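You operate a simulated robot arm through the tools that you are given. There is no shell and no other tool. Be economical: measure what you need, move in short steps, check, and stop when the job is done.

Carry out the task below with a simulated robot arm. There is one attempt and no reset: what you move stays moved.

Task
Put the small pack that says "beads" from the top of the small-work bench and the steel gauge block in the small grey crate.
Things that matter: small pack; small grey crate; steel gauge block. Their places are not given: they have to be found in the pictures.

It is judged by the outcome, as a careful person would: the job done as asked, and still so three seconds after it is handed in. It fails if anything else is knocked over, pushed out of place, dropped, spilled or broken.

Robot
A 7-joint arm with a two-finger parallel gripper, fixed in place. Base frame: the origin is at the foot of the arm, x ahead of it, y to its left, z up; the work surface is at about z = 0.8. Units: m, degrees, N and s.
With the tool pointing down near the work surface it reaches from about 0.3 to 0.7 m from the base axis. Its first joint turns from -66.0 to 66.0 degrees. Payload 1.57 kg.
The TCP is the grasp point between the finger pads, 0.03 m short of the fingertips. In the tool frame z runs along the fingers and y along their closing line. Largest opening 0.11 m; finger width 0.024, thickness 0.012; the body of the gripper, 0.048 by 0.112 m, starts 0.078 m behind the TCP.
Orientation is that of the tool frame in the base frame, as a unit quaternion [w, x, y, z]. With the fingers straight down and closing along the base's y, the tool's x points along the base's -x, its y along +y and its z along -z.

Tools
- The arm moves only by the tool play_rows. Its argument "plan" is a list of rows, each a list of 7 numbers: the shift along the base's x, y, z in units of 150 mm (1.0 is 150 mm), then the turn, a rotation vector about the base's x, y, z in units of 120 degrees (1.0 is 120 degrees), then the gripper command, from -1 (fully open) to 1 (shut), values between in proportion. In form: [[dx, dy, dz, ax, ay, az, fingers], ...]. A call has 1 to 8 rows; each row is the pose to reach, as a shift and turn from the pose commanded when the call began. A call with a number of a shift or a turn outside -1 to 1 is refused whole. Each row takes 0.2 s and may step no farther than 0.05 m and 8.6 degrees from the row before; otherwise, or with a gripper value out of range, the whole call is refused. A pose out of reach is approached as far as the arm can. The call stops where the force on the tool passes 40 N (or 10 N more than at its start, if that is more) or the arm is blocked; 0.2 s more then pass. Each finger travels about 0.108 m/s and halts on what it meets, pressing with about 41 N; the grip force reading is that of the motor and also rises with nothing between the fingers. The clock runs only during rows and for 0.2 s after the last one: add rows that repeat a pose to give the fingers time. The reply holds the time, the measured pose of the TCP, the force on the tool along the base axes, the opening and the grip force, in the units named above and with some noise, and new pictures: "views" is both (left out), scene, wrist or none.
- Cameras (640 x 400 px; columns grow to the right, rows downward): "scene" is fixed at [0.1577, -0.3917, 1.4012]; the picture's right is [0.81, -0.58, 0.00], its down [-0.38, -0.53, -0.75] and it looks along [0.44, 0.61, -0.66] (base axes); focal length 313 px, centre (320, 200). "wrist" rides on the gripper at [-0.036, 0, -0.08] in the tool frame; the picture's right is [0.00, -1.00, 0.00], its down [0.97, 0.00, -0.24] and it looks along [0.24, 0.00, 0.97] (tool axes); focal length 218 px, centre (320, 200).
- locate(camera, pixels): for up to 12 pixels [column, row] of the newest picture of that camera ("zoom" is the newest enlarged one), the place [x, y, z] in the base frame of the surface seen there, good to about 0.003 m, but the place of the scene camera against the robot may be out by one fixed shift of up to 0.012 m in any direction. No time passes.
- inspect(camera, box): a new picture of the part [left, top, right, bottom] of that camera's present view, enlarged. No time passes.
- finish_job(): hands the job in; it is judged then, once.

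Go step by step. Measure first, check grasps and placings, and put right what went wrong. The budget is 60 turns and 120 pictures, counting those below and the enlarged ones. Unless the task says otherwise, let go and move clear before handing in, and close with one line.

The tools are called after "Call:" as name(argument=value, ...) on one line, values as JSON. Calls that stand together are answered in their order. play_rows: Moves the arm, as the interface text tells. Its arguments: {"type":"object","properties":{"plan":{"type":"array"},"views":{"type":"string","enum":["both","scene","wrist","none"]}},"required":["plan"]} The other tools are called the same way: locate (camera, pixels) gives the place of the surface under pixels of a picture; inspect (camera, box) takes an enlarged picture of a part of a camera's view; finish_job () hands the job in.

At the start:

```text
time_s: 0.0
tcp_pos: [0.3348, -0.0283, 1.0863]
orientation: [0.0, 0.0, 1.0, 0.0]
force: [0.5, 0.2, 0.3]
grip_width: 0.1099
gripper_force: 0.1
```

scene: 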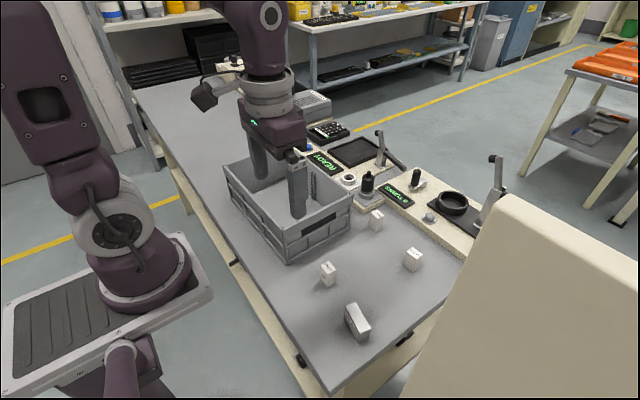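
wrist: 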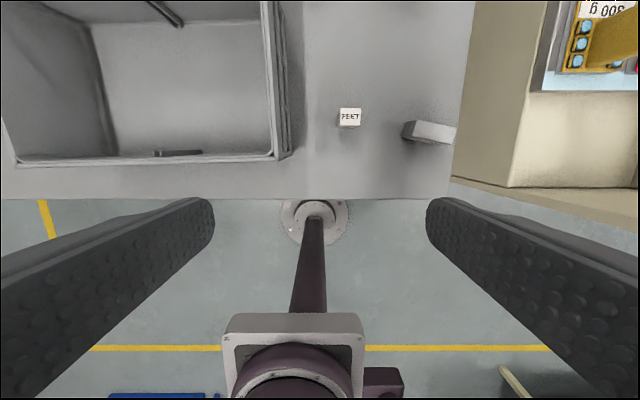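

The scene shows a grey crate near (290,210), three small white packs at (328,272), (412,259), (376,220) and a metal block at (357,320). I enlarge to read the labels and check the surroundings.

Call:
inspect(camera="scene", box=[300, 200, 460, 300])

Call:
inspect(camera="scene", box=[220, 80, 540, 280])

Call:
inspect(camera="wrist", box=[320, 0, 640, 200])

Call:
locate(camera="scene", pixels=[[328, 266], [412, 252], [376, 214], [358, 313], [350, 313], [225, 167], [350, 207], [288, 262], [290, 215], [300, 300], [344, 327], [365, 335]])

```text
4.00 times, centred on (380, 250) of scene
```

zoom: 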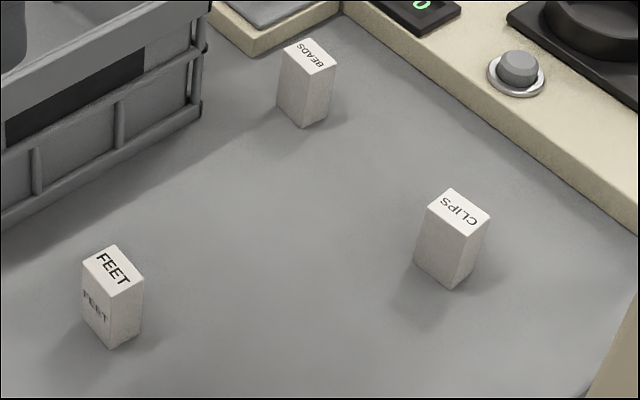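

```text
2.00 times, centred on (380, 180) of scene
```

zoom: 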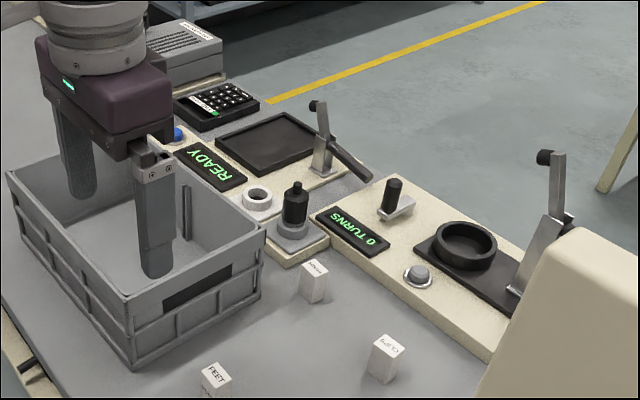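

```text
2.00 times, centred on (480, 100) of wrist
```

zoom: 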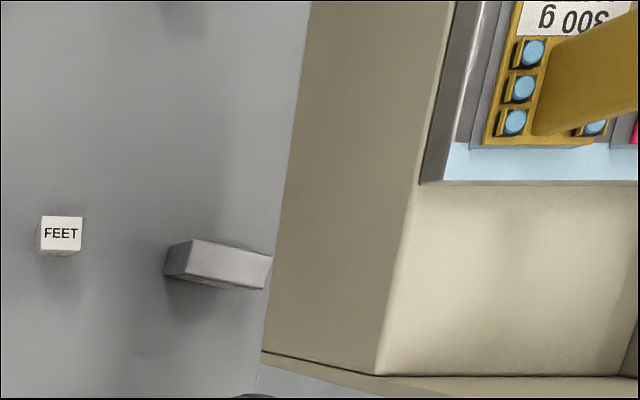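

```text
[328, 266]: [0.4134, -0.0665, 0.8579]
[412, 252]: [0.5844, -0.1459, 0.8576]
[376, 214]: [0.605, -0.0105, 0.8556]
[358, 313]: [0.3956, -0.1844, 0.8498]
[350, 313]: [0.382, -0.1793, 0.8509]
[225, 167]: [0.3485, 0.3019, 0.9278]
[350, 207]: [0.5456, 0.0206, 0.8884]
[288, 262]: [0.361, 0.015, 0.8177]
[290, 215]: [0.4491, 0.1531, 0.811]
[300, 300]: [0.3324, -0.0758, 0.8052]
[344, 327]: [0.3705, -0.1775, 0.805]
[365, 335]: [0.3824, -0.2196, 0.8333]
```

The beads pack is the one at (376,214), about (0.605,-0.01); the steel block is near (0.385,-0.19). I move at height toward the beads to see it with the wrist camera.

Call:
play_rows(plan=[[0.3, 0, 0, 0, 0, 0, -1], [0.6, 0, 0, 0, 0, 0, -1], [0.9, 0, 0, 0, 0, 0, -1], [1, 0, 0, 0, 0, 0, -1], [1, 0, 0, 0, 0, 0, -1]], views="wrist")

```text
time_s: 1.2
tcp_pos: [0.4869, -0.0251, 1.0855]
orientation: [0.0, -0.001, 1.0, -0.001]
force: [-0.4, -0.3, -0.7]
grip_width: 0.11
gripper_force: 0.0
```

wrist: 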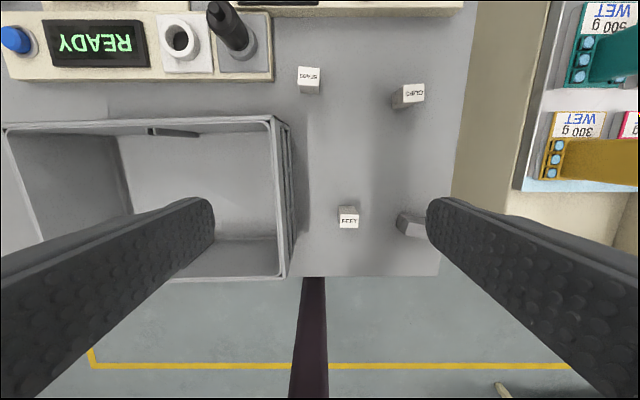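

Call:
inspect(camera="wrist", box=[230, 0, 470, 150])

Call:
locate(camera="wrist", pixels=[[309, 73], [299, 68], [320, 68], [298, 79], [320, 79], [272, 80], [240, 30], [272, 120], [275, 272], [286, 272], [412, 90], [348, 213]])

Call:
locate(camera="wrist", pixels=[[410, 215], [402, 219], [400, 233], [424, 236], [5, 125], [291, 130], [150, 200], [460, 100], [440, 272], [465, 10], [450, 8], [520, 180]])

```text
2.67 times, centred on (350, 75) of wrist
```

zoom: 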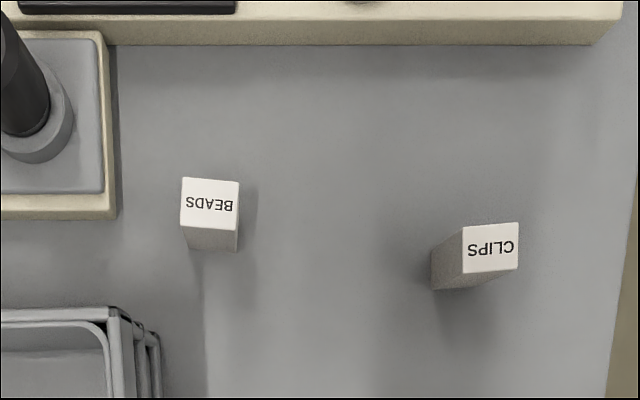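

```text
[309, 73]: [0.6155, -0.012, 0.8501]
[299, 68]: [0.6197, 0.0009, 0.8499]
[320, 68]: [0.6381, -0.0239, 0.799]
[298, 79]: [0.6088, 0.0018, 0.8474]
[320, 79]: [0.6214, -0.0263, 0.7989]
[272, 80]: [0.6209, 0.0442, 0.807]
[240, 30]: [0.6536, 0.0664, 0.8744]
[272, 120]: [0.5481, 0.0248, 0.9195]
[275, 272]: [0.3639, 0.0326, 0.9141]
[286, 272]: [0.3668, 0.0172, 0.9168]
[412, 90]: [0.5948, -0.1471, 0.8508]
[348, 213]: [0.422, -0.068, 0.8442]
```

```text
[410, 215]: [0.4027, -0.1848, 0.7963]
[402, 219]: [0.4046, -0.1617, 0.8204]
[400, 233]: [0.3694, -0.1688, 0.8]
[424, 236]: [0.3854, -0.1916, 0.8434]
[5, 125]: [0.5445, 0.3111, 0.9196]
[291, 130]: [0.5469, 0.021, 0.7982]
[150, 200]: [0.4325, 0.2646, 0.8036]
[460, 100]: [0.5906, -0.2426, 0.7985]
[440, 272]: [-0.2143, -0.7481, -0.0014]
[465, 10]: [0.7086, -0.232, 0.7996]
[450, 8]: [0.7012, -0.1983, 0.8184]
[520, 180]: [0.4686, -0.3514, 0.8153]
```

Beads pack measured at about (0.614,-0.011), top z 0.85, about 0.025 wide in y; crate rim z≈0.92. I go above it and down to 0.93 with fingers at about 0.06.

Call:
play_rows(plan=[[0.28, 0.03, 0, 0, 0, 0, -0.1], [0.56, 0.06, 0, 0, 0, 0, -0.1], [0.85, 0.1, 0, 0, 0, 0, -0.1], [0.85, 0.1, -0.3, 0, 0, 0, -0.1], [0.85, 0.1, -0.6, 0, 0, 0, -0.1], [0.85, 0.1, -0.9, 0, 0, 0, -0.1], [0.85, 0.1, -1, 0, 0, 0, -0.1], [0.85, 0.1, -1, 0, 0, 0, -0.1]])

```text
time_s: 3.0
tcp_pos: [0.6125, -0.0129, 0.938]
orientation: [0.001, 0.0, 1.0, 0.0]
force: [-0.2, -0.5, 0.2]
grip_width: 0.0607
gripper_force: 0.0
```

scene: 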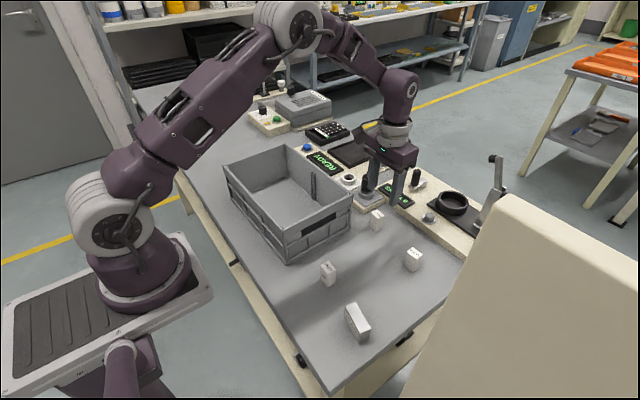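
wrist: 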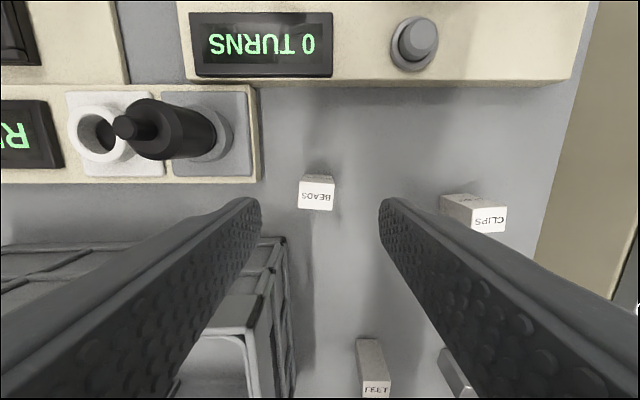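

Call:
locate(camera="wrist", pixels=[[301, 183], [333, 185], [300, 206], [331, 208], [316, 195], [256, 180], [122, 126], [215, 135], [258, 120]])

```text
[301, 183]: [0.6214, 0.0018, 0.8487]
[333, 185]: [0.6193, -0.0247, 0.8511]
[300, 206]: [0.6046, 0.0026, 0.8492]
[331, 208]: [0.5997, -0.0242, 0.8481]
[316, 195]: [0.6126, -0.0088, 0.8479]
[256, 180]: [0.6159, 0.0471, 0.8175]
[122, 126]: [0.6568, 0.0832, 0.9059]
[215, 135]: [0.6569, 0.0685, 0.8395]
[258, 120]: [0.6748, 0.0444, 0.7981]
```

Pack centre is (0.611,-0.011), and the pump top at 0.906 is clear. I descend to TCP z≈0.838 and close.

Call:
play_rows(plan=[[0, 0.01, -0.2, 0, 0, 0, -0.1], [0, 0.01, -0.4, 0, 0, 0, -0.1], [0, 0.01, -0.55, 0, 0, 0, -0.1], [0, 0.01, -0.66, 0, 0, 0, -0.1], [0, 0.01, -0.66, 0, 0, 0, 0.3], [0, 0.01, -0.66, 0, 0, 0, 0.7], [0, 0.01, -0.66, 0, 0, 0, 0.7]])

```text
time_s: 4.6
tcp_pos: [0.6112, -0.0121, 0.837]
orientation: [0.0, 0.0, 1.0, 0.0]
force: [0.0, -0.5, 0.3]
grip_width: 0.0271
gripper_force: 37.3
```

scene: 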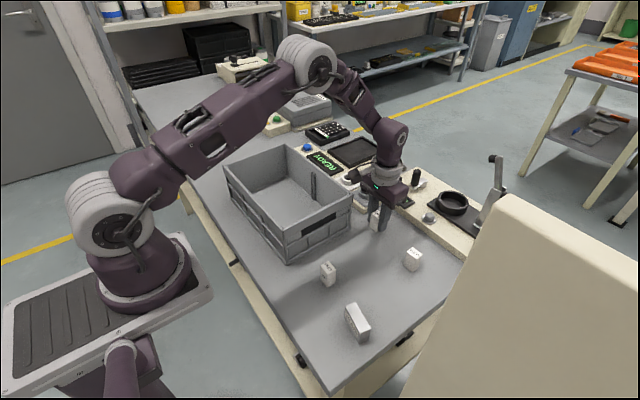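
wrist: 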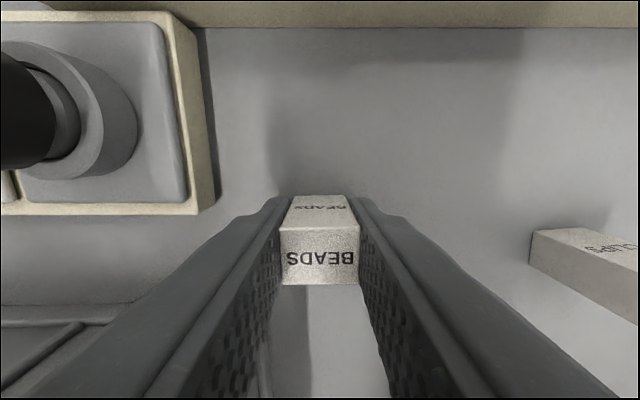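

Grip holds at 0.027 wide with 37 N. I lift straight up and then head over the crate.

Call:
play_rows(plan=[[0, 0, 0.25, 0, 0, 0, 0.7], [0, 0, 0.5, 0, 0, 0, 0.7], [0, 0, 0.75, 0, 0, 0, 0.7], [0, 0, 1, 0, 0, 0, 0.7], [-0.25, 0.1, 1, 0, 0, 0, 0.7], [-0.5, 0.3, 1, 0, 0, 0, 0.7], [-0.75, 0.5, 1, 0, 0, 0, 0.7], [-1, 0.7, 1, 0, 0, 0, 0.7]])

```text
time_s: 6.4
tcp_pos: [0.4611, 0.0911, 0.9893]
orientation: [0.0, 0.0, 1.0, 0.0]
force: [-0.1, 0.3, -0.4]
grip_width: 0.0268
gripper_force: 37.4
```

scene: 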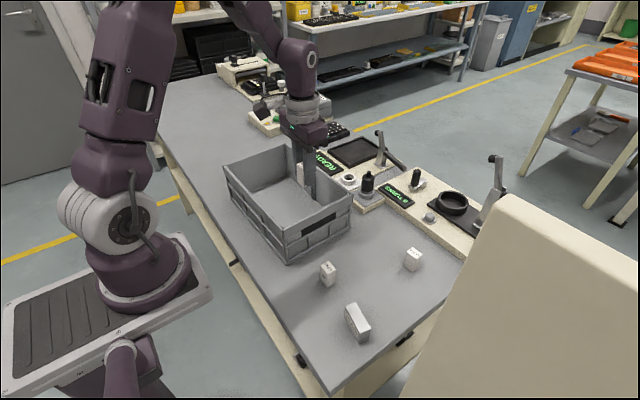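
wrist: 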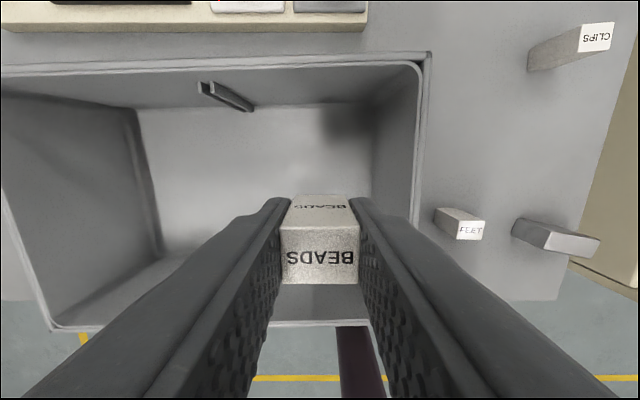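

The beads are held above the crate. I check floor and wall places.

Call:
locate(camera="wrist", pixels=[[220, 160], [180, 220], [140, 110], [370, 100], [160, 250], [210, 90], [250, 105], [5, 100], [60, 322]])

```text
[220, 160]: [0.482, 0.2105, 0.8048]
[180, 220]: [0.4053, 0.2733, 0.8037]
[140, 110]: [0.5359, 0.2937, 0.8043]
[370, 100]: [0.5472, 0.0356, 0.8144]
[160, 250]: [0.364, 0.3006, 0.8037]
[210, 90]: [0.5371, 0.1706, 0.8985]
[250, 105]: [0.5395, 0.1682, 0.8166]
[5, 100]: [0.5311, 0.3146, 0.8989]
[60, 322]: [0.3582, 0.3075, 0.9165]
```

Crate interior is x 0.365–0.54, y 0.03–0.30, floor 0.804. I place the beads at about (0.455,0.23).

Call:
play_rows(plan=[[0, 0.31, 0, 0, 0, 0, 0.7], [0, 0.62, 0, 0, 0, 0, 0.7], [0, 0.93, 0, 0, 0, 0, 0.7], [0, 0.93, -0.3, 0, 0, 0, 0.7], [0, 0.93, -0.6, 0, 0, 0, 0.7], [0, 0.93, -0.8, 0, 0, 0, 0.7], [0, 0.93, -0.92, 0, 0, 0, 0.7], [0, 0.93, -0.945, 0, 0, 0, 0.7]])

```text
time_s: 8.2
tcp_pos: [0.4624, 0.2333, 0.845]
orientation: [0.0, -0.001, 1.0, 0.0]
force: [0.3, -0.4, -1.0]
grip_width: 0.027
gripper_force: 37.5
```

scene: 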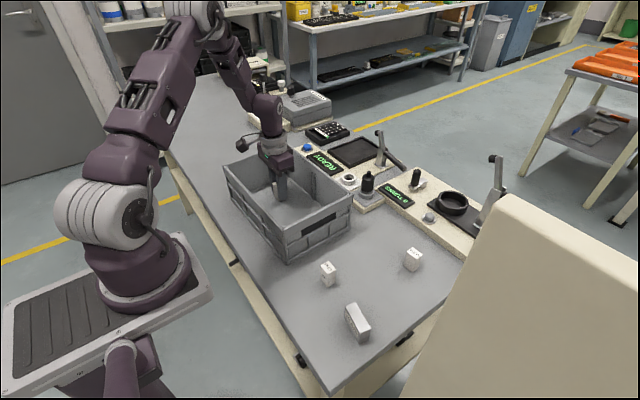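
wrist: 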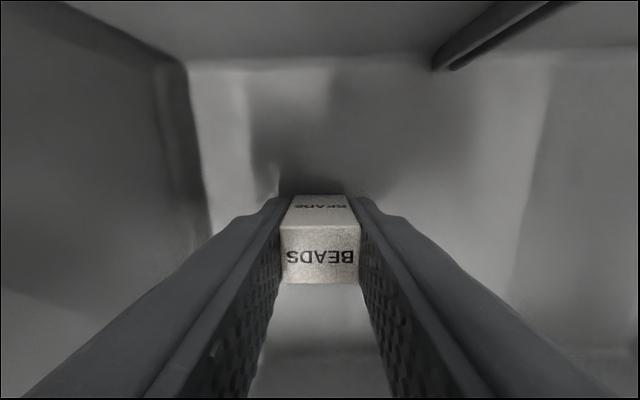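

The pack is just off the crate floor. I lower 2 mm, open slightly, then rise straight up.

Call:
play_rows(plan=[[0, 0, -0.013, 0, 0, 0, 0.7], [0, 0, -0.013, 0, 0, 0, 0.3], [0, 0, -0.013, 0, 0, 0, 0.1], [0, 0, -0.013, 0, 0, 0, 0.1], [0, 0, 0.2, 0, 0, 0, 0.1], [0, 0, 0.5, 0, 0, 0, 0.1], [0, 0, 0.8, 0, 0, 0, 0.1], [0, 0, 1, 0, 0, 0, 0.1]])

```text
time_s: 10.0
tcp_pos: [0.4669, 0.2324, 0.9957]
orientation: [0.0, 0.0, 1.0, 0.0]
force: [-0.1, 0.1, -0.8]
grip_width: 0.0497
gripper_force: 0.1
```

scene: 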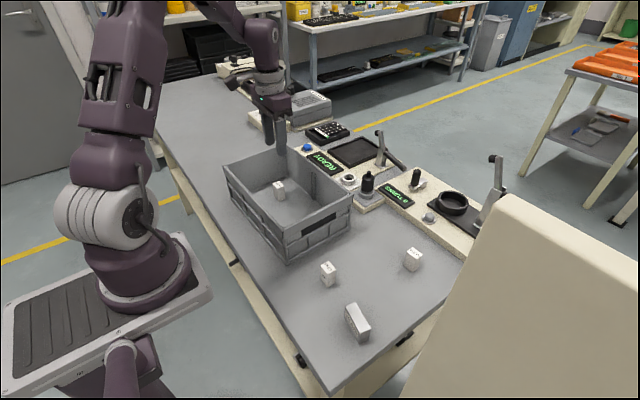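
wrist: 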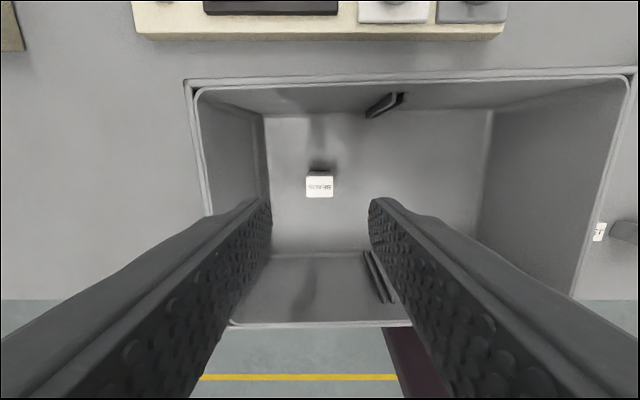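

Beads stand upright in the crate at wrist (319,184). Next I travel high toward the steel block.

Call:
play_rows(plan=[[0, 0, 0.3, 0, 0, 0, -0.3], [0, -0.3, 0.4, 0, 0, 0, -0.3], [0, -0.6, 0.4, 0, 0, 0, -0.3], [0, -0.9, 0.4, 0, 0, 0, -0.3], [0, -1, 0.4, 0, 0, 0, -0.3]], views="none")

Call:
play_rows(plan=[[-0.05, -0.3, 0, 0, 0, 0, -0.3], [-0.1, -0.6, 0, 0, 0, 0, -0.3], [-0.15, -0.9, 0, 0, 0, 0, -0.3], [-0.2, -1, 0, 0, 0, 0, -0.3], [-0.2, -1, 0, 0, 0, 0, -0.3]], views="wrist")

```text
time_s: 11.2
tcp_pos: [0.4631, 0.0792, 1.0563]
orientation: [0.0, 0.0, 1.0, 0.0]
force: [0.1, 0.1, 0.3]
grip_width: 0.0718
gripper_force: 0.1
```

```text
time_s: 12.4
tcp_pos: [0.4322, -0.0693, 1.0547]
orientation: [0.0, 0.0, 1.0, 0.0]
force: [0.1, -0.4, 0.1]
grip_width: 0.0715
gripper_force: 0.2
```

wrist: 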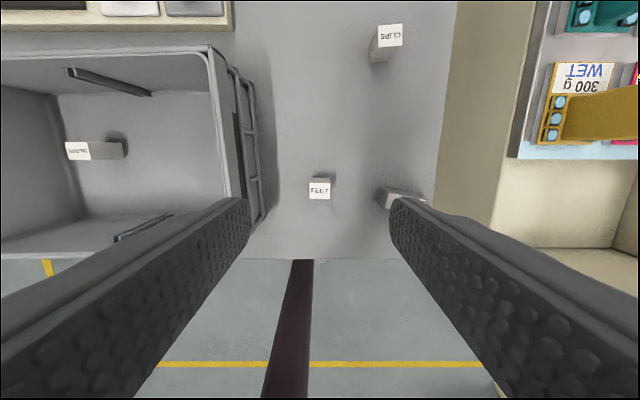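

The block is partly behind the right finger at (400,197); I move further toward y≈-0.19.

Call:
play_rows(plan=[[0, -0.3, 0, 0, 0, 0, -0.3], [0, -0.6, 0, 0, 0, 0, -0.3], [0, -0.8, 0, 0, 0, 0, -0.3], [0, -0.8, 0, 0, 0, 0, -0.3]])

```text
time_s: 13.4
tcp_pos: [0.4338, -0.189, 1.0532]
orientation: [-0.001, 0.0, 1.0, 0.0]
force: [0.4, -0.2, 0.2]
grip_width: 0.0715
gripper_force: 0.1
```

scene: 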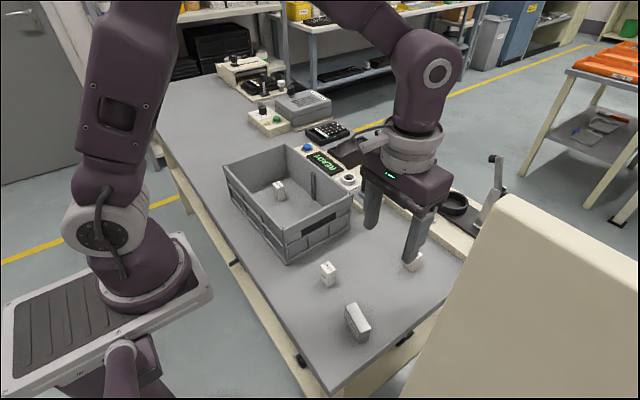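
wrist: 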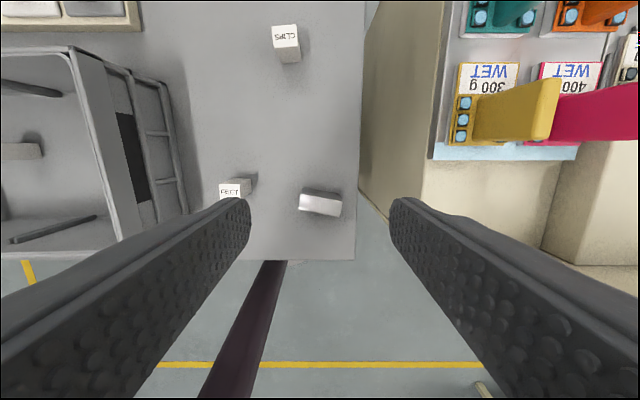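

Call:
inspect(camera="wrist", box=[240, 150, 400, 250])

Call:
inspect(camera="scene", box=[310, 270, 406, 330])

Call:
locate(camera="wrist", pixels=[[303, 196], [338, 202], [301, 208], [335, 214], [320, 204], [308, 188], [341, 194], [236, 188], [366, 190], [430, 220], [400, 130], [500, 90]])

```text
4.00 times, centred on (320, 200) of wrist
```

zoom: 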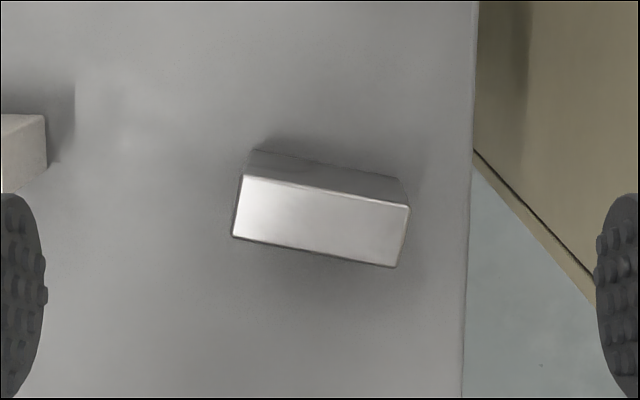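

```text
6.67 times, centred on (358, 300) of scene
```

zoom: 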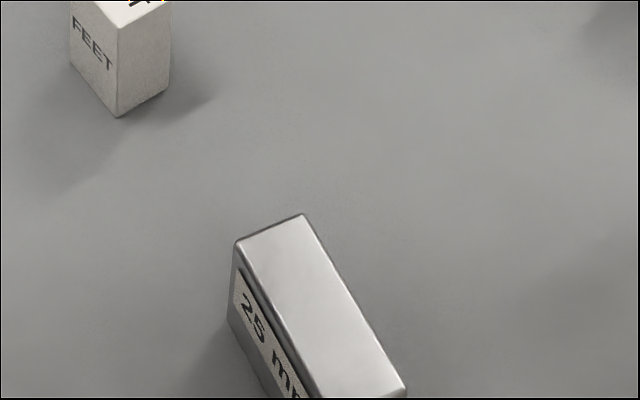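

```text
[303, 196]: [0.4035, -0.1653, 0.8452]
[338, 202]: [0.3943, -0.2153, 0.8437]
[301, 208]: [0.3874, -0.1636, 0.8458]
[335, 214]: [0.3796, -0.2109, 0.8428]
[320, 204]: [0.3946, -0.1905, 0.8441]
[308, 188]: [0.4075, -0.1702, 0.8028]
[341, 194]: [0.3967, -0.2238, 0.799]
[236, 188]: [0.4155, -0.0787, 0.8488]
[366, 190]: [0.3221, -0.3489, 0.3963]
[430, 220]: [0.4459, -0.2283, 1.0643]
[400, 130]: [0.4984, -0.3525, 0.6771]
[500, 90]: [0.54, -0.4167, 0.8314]
```

The block ("25 mm") is centred at about (0.391,-0.189), about 0.05 long, turned about 10° clockwise from y, top at 0.845. I turn -10.4°, move over it and lower to about 0.93.

Call:
play_rows(plan=[[-0.14, 0, 0, 0, 0, -0.045, -0.35], [-0.279, 0, 0, 0, 0, -0.087, -0.35], [-0.279, 0, -0.3, 0, 0, -0.087, -0.35], [-0.279, 0, -0.6, 0, 0, -0.087, -0.35], [-0.279, 0, -0.8, 0, 0, -0.087, -0.35], [-0.279, 0, -0.8, 0, 0, -0.087, -0.35]])

```text
time_s: 14.8
tcp_pos: [0.3921, -0.1853, 0.9324]
orientation: [-0.001, 0.091, 0.996, -0.001]
force: [-0.2, 0.4, 0.4]
grip_width: 0.0745
gripper_force: 0.0
```

scene: 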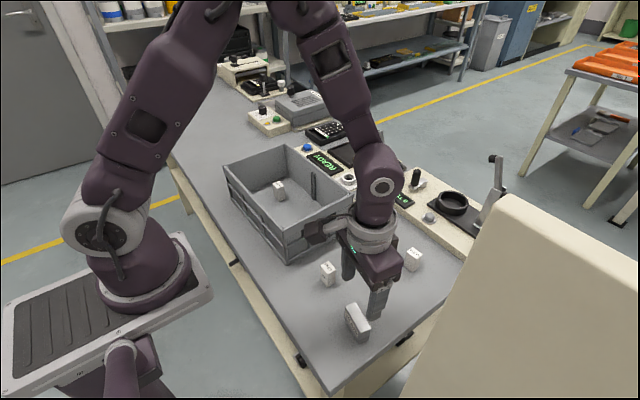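
wrist: 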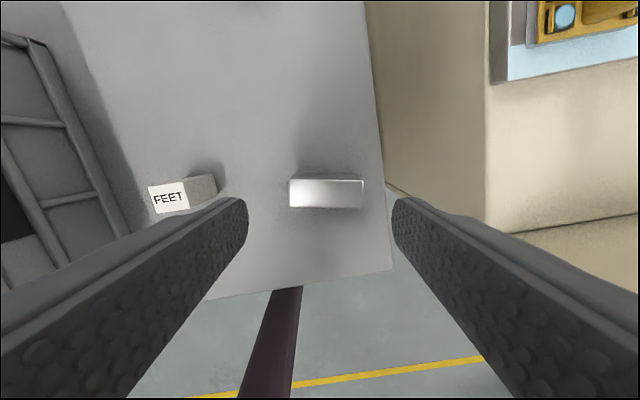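

Call:
locate(camera="wrist", pixels=[[291, 183], [362, 184], [291, 205], [361, 206], [326, 195], [187, 190], [217, 190], [490, 150], [530, 70]])

```text
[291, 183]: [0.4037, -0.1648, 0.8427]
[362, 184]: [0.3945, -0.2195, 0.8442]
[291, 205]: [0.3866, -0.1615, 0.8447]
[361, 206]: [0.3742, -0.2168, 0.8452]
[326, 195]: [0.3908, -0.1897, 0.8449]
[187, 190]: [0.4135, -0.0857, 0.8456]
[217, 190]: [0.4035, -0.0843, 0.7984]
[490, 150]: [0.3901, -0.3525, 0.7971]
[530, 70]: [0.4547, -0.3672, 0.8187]
```

Block centre is (0.390,-0.190) and aligned with the fingers. I shift -4 mm in y, descend to 0.834 and close.

Call:
play_rows(plan=[[-0.01, -0.025, -0.2, 0, 0, 0, -0.35], [-0.01, -0.025, -0.4, 0, 0, 0, -0.35], [-0.01, -0.025, -0.55, 0, 0, 0, -0.35], [-0.01, -0.025, -0.65, 0, 0, 0, -0.35], [-0.01, -0.025, -0.65, 0, 0, 0, -0.1], [-0.01, -0.025, -0.65, 0, 0, 0, 0.4], [-0.01, -0.025, -0.65, 0, 0, 0, 0.4]])

```text
time_s: 16.4
tcp_pos: [0.3905, -0.1903, 0.8385]
orientation: [0.0, 0.091, 0.996, 0.0]
force: [0.6, -0.1, 0.5]
grip_width: 0.06
gripper_force: 40.7
```

scene: 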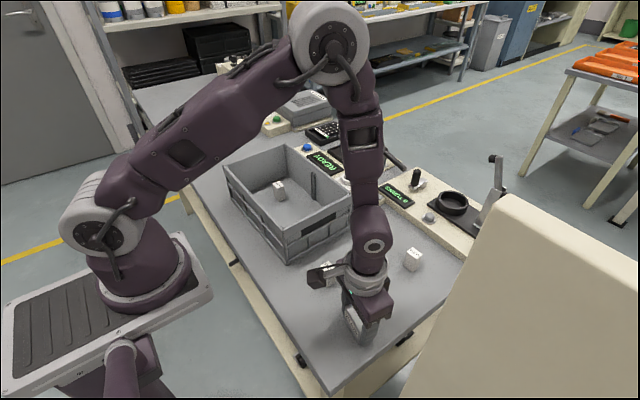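
wrist: 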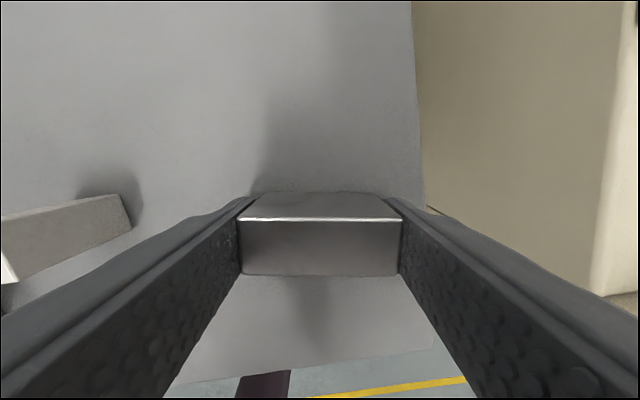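

The block is gripped at 0.06 with 41 N. I lift straight up gently.

Call:
play_rows(plan=[[0, 0, 0.1, 0, 0, 0, 0.5], [0, 0, 0.25, 0, 0, 0, 0.5], [0, 0, 0.45, 0, 0, 0, 0.5], [0, 0, 0.65, 0, 0, 0, 0.5], [0, 0, 0.85, 0, 0, 0, 0.5], [0, 0, 1, 0, 0, 0, 0.5], [0, 0, 1, 0, 0, 0, 0.5]])

```text
time_s: 18.0
tcp_pos: [0.3882, -0.1929, 0.9866]
orientation: [0.0, 0.091, 0.996, 0.0]
force: [-0.1, -1.3, -4.7]
grip_width: 0.0597
gripper_force: 41.3
```

scene: 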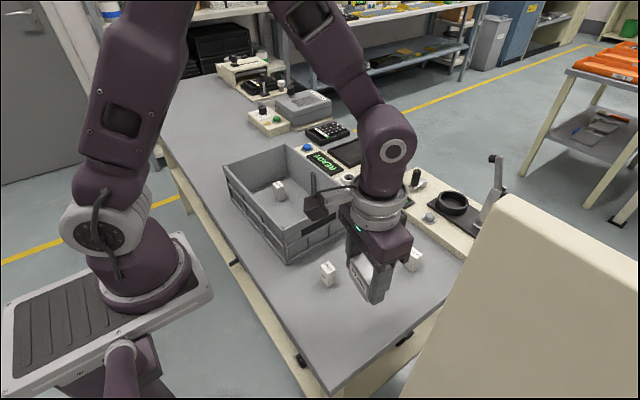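
wrist: 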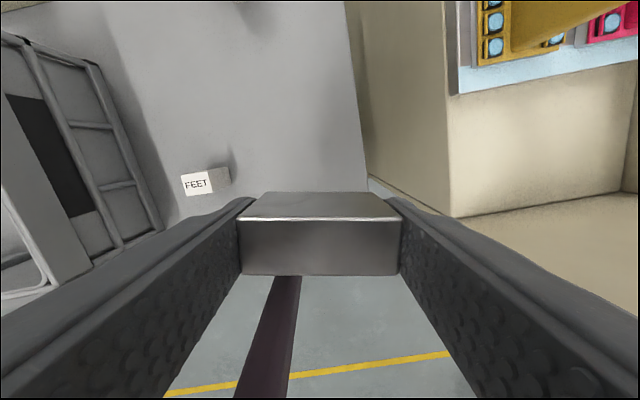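

The block holds steady (4.7 N, about 0.45 kg). I carry it over the crate in smooth steps.

Call:
play_rows(plan=[[0.03, -0.0, 0.15, 0, 0, 0, 0.5], [0.06, 0.15, 0.25, 0, 0, 0.02, 0.5], [0.1, 0.35, 0.25, 0, 0, 0.04, 0.5], [0.15, 0.58, 0.25, 0, 0, 0.06, 0.5], [0.2, 0.8, 0.25, 0, 0, 0.087, 0.5], [0.25, 1, 0.25, 0, 0, 0.087, 0.5]], views="none")

Call:
play_rows(plan=[[0.03, 0.22, 0, 0, 0, 0, 0.5], [0.07, 0.45, 0, 0, 0, 0, 0.5], [0.1, 0.7, 0, 0, 0, 0, 0.5], [0.12, 0.9, 0, 0, 0, 0, 0.5], [0.12, 1, 0, 0, 0, 0, 0.5], [0.12, 1, 0, 0, 0, 0, 0.5]])

```text
time_s: 19.4
tcp_pos: [0.427, -0.0402, 1.0244]
orientation: [-0.001, -0.001, 1.0, 0.0]
force: [-1.0, -0.1, -4.5]
grip_width: 0.06
gripper_force: 41.5
```

```text
time_s: 20.8
tcp_pos: [0.443, 0.1091, 1.0268]
orientation: [0.0, 0.0, 1.0, -0.001]
force: [-0.3, -0.4, -4.1]
grip_width: 0.0601
gripper_force: 41.2
```

scene: 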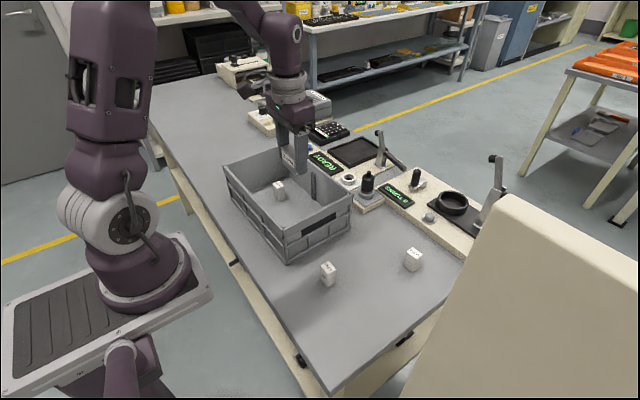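
wrist: 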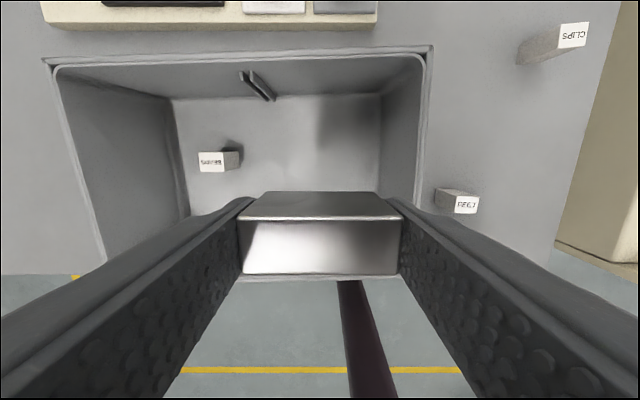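

The block is centred over the free part of the crate, with the beads at (212,161) clear. I lower it.

Call:
play_rows(plan=[[0, 0, -0.25, 0, 0, 0, 0.5], [0, 0, -0.5, 0, 0, 0, 0.5], [0, 0, -0.75, 0, 0, 0, 0.5], [0, 0, -1, 0, 0, 0, 0.5]], views="none")

Call:
play_rows(plan=[[0, 0, -0.1, 0, 0, 0, 0.5], [0, 0, -0.17, 0, 0, 0, 0.5], [0, 0, -0.2, 0, 0, 0, 0.5], [0, 0, -0.2, 0, 0, 0, 0.5]])

```text
time_s: 21.8
tcp_pos: [0.4465, 0.1113, 0.8774]
orientation: [0.001, 0.0, 1.0, 0.0]
force: [0.5, 0.2, -5.0]
grip_width: 0.0599
gripper_force: 41.1
```

```text
time_s: 22.8
tcp_pos: [0.4447, 0.1109, 0.8483]
orientation: [0.0, 0.001, 1.0, 0.0]
force: [0.1, -0.3, -4.7]
grip_width: 0.06
gripper_force: 41.0
```

scene: 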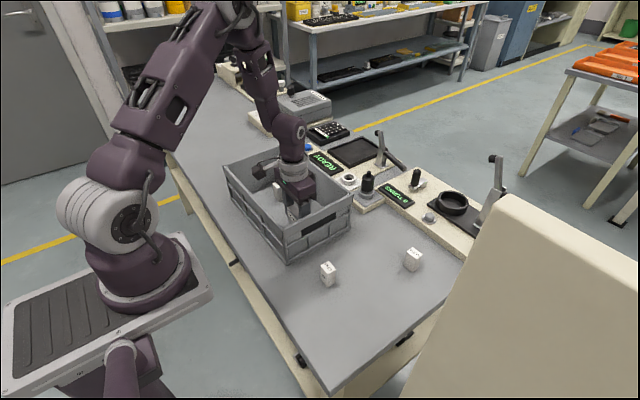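
wrist: 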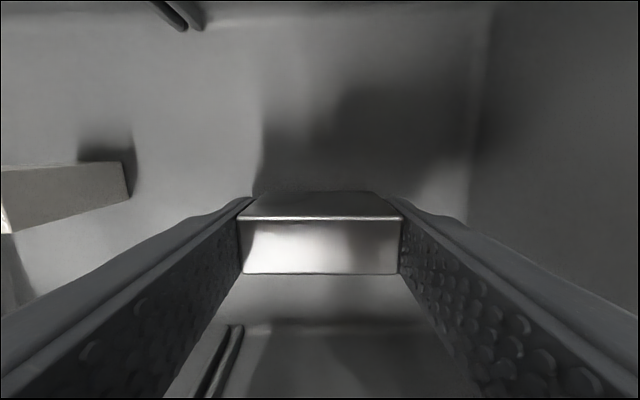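

The force is still -4.7 N, so the block hangs just above the floor. I lower in 1.5 mm steps to look for contact.

Call:
play_rows(plan=[[0, 0, -0.01, 0, 0, 0, 0.5], [0, 0, -0.02, 0, 0, 0, 0.5], [0, 0, -0.02, 0, 0, 0, 0.5]], views="none")

```text
time_s: 23.6
tcp_pos: [0.4435, 0.11, 0.8433]
orientation: [0.0, 0.0, 1.0, 0.0]
force: [-2.0, 0.1, 5.0]
grip_width: 0.0602
gripper_force: 41.0
```

Force turned to +5 N, so the block is on the floor. I open to about 0.08 and rise.

Call:
play_rows(plan=[[0, 0, 0, 0, 0, 0, -0.2], [0, 0, 0, 0, 0, 0, -0.42], [0, 0, 0, 0, 0, 0, -0.42], [0, 0, 0.2, 0, 0, 0, -0.42], [0, 0, 0.45, 0, 0, 0, -0.42], [0, 0, 0.7, 0, 0, 0, -0.42], [0, 0, 1, 0, 0, 0, -0.42]], views="none")

Call:
play_rows(plan=[[0, 0, 0.3, 0, 0, 0, -0.42], [0, 0, 0.6, 0, 0, 0, -0.42], [0, 0, 0.6, 0, 0, 0, -0.42]])

```text
time_s: 25.2
tcp_pos: [0.4456, 0.1089, 0.9945]
orientation: [0.0, 0.0, 1.0, 0.001]
force: [-0.2, 0.5, 0.6]
grip_width: 0.0781
gripper_force: 0.0
```

```text
time_s: 26.0
tcp_pos: [0.4461, 0.1119, 1.0852]
orientation: [-0.001, 0.0, 1.0, 0.0]
force: [-0.2, -0.1, -0.1]
grip_width: 0.0782
gripper_force: 0.1
```

scene: 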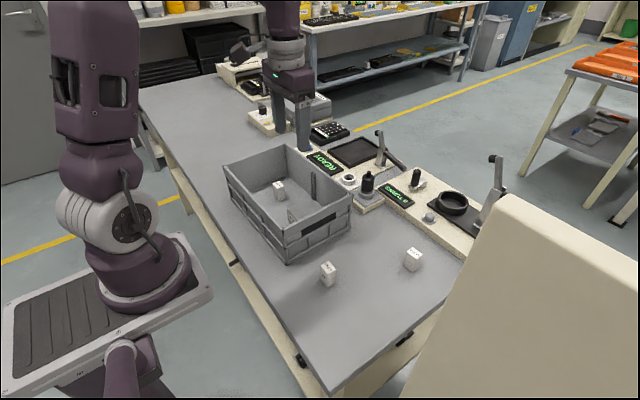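
wrist: 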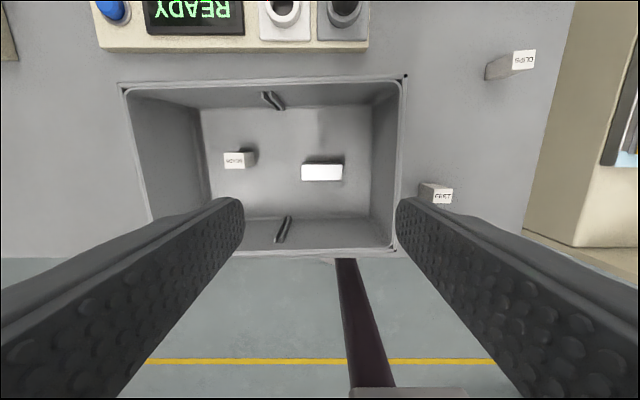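

The wrist picture shows the beads at (240,160) and the block at (322,172), both at rest in the crate. The gripper is clear and nothing else has moved, so I hand in.

Call:
finish_job()

```text
The job is handed in.
```

The "beads" pack and the steel gauge block are both in the small grey crate. The other packs are where they were, the arm is clear, and the job is handed in.
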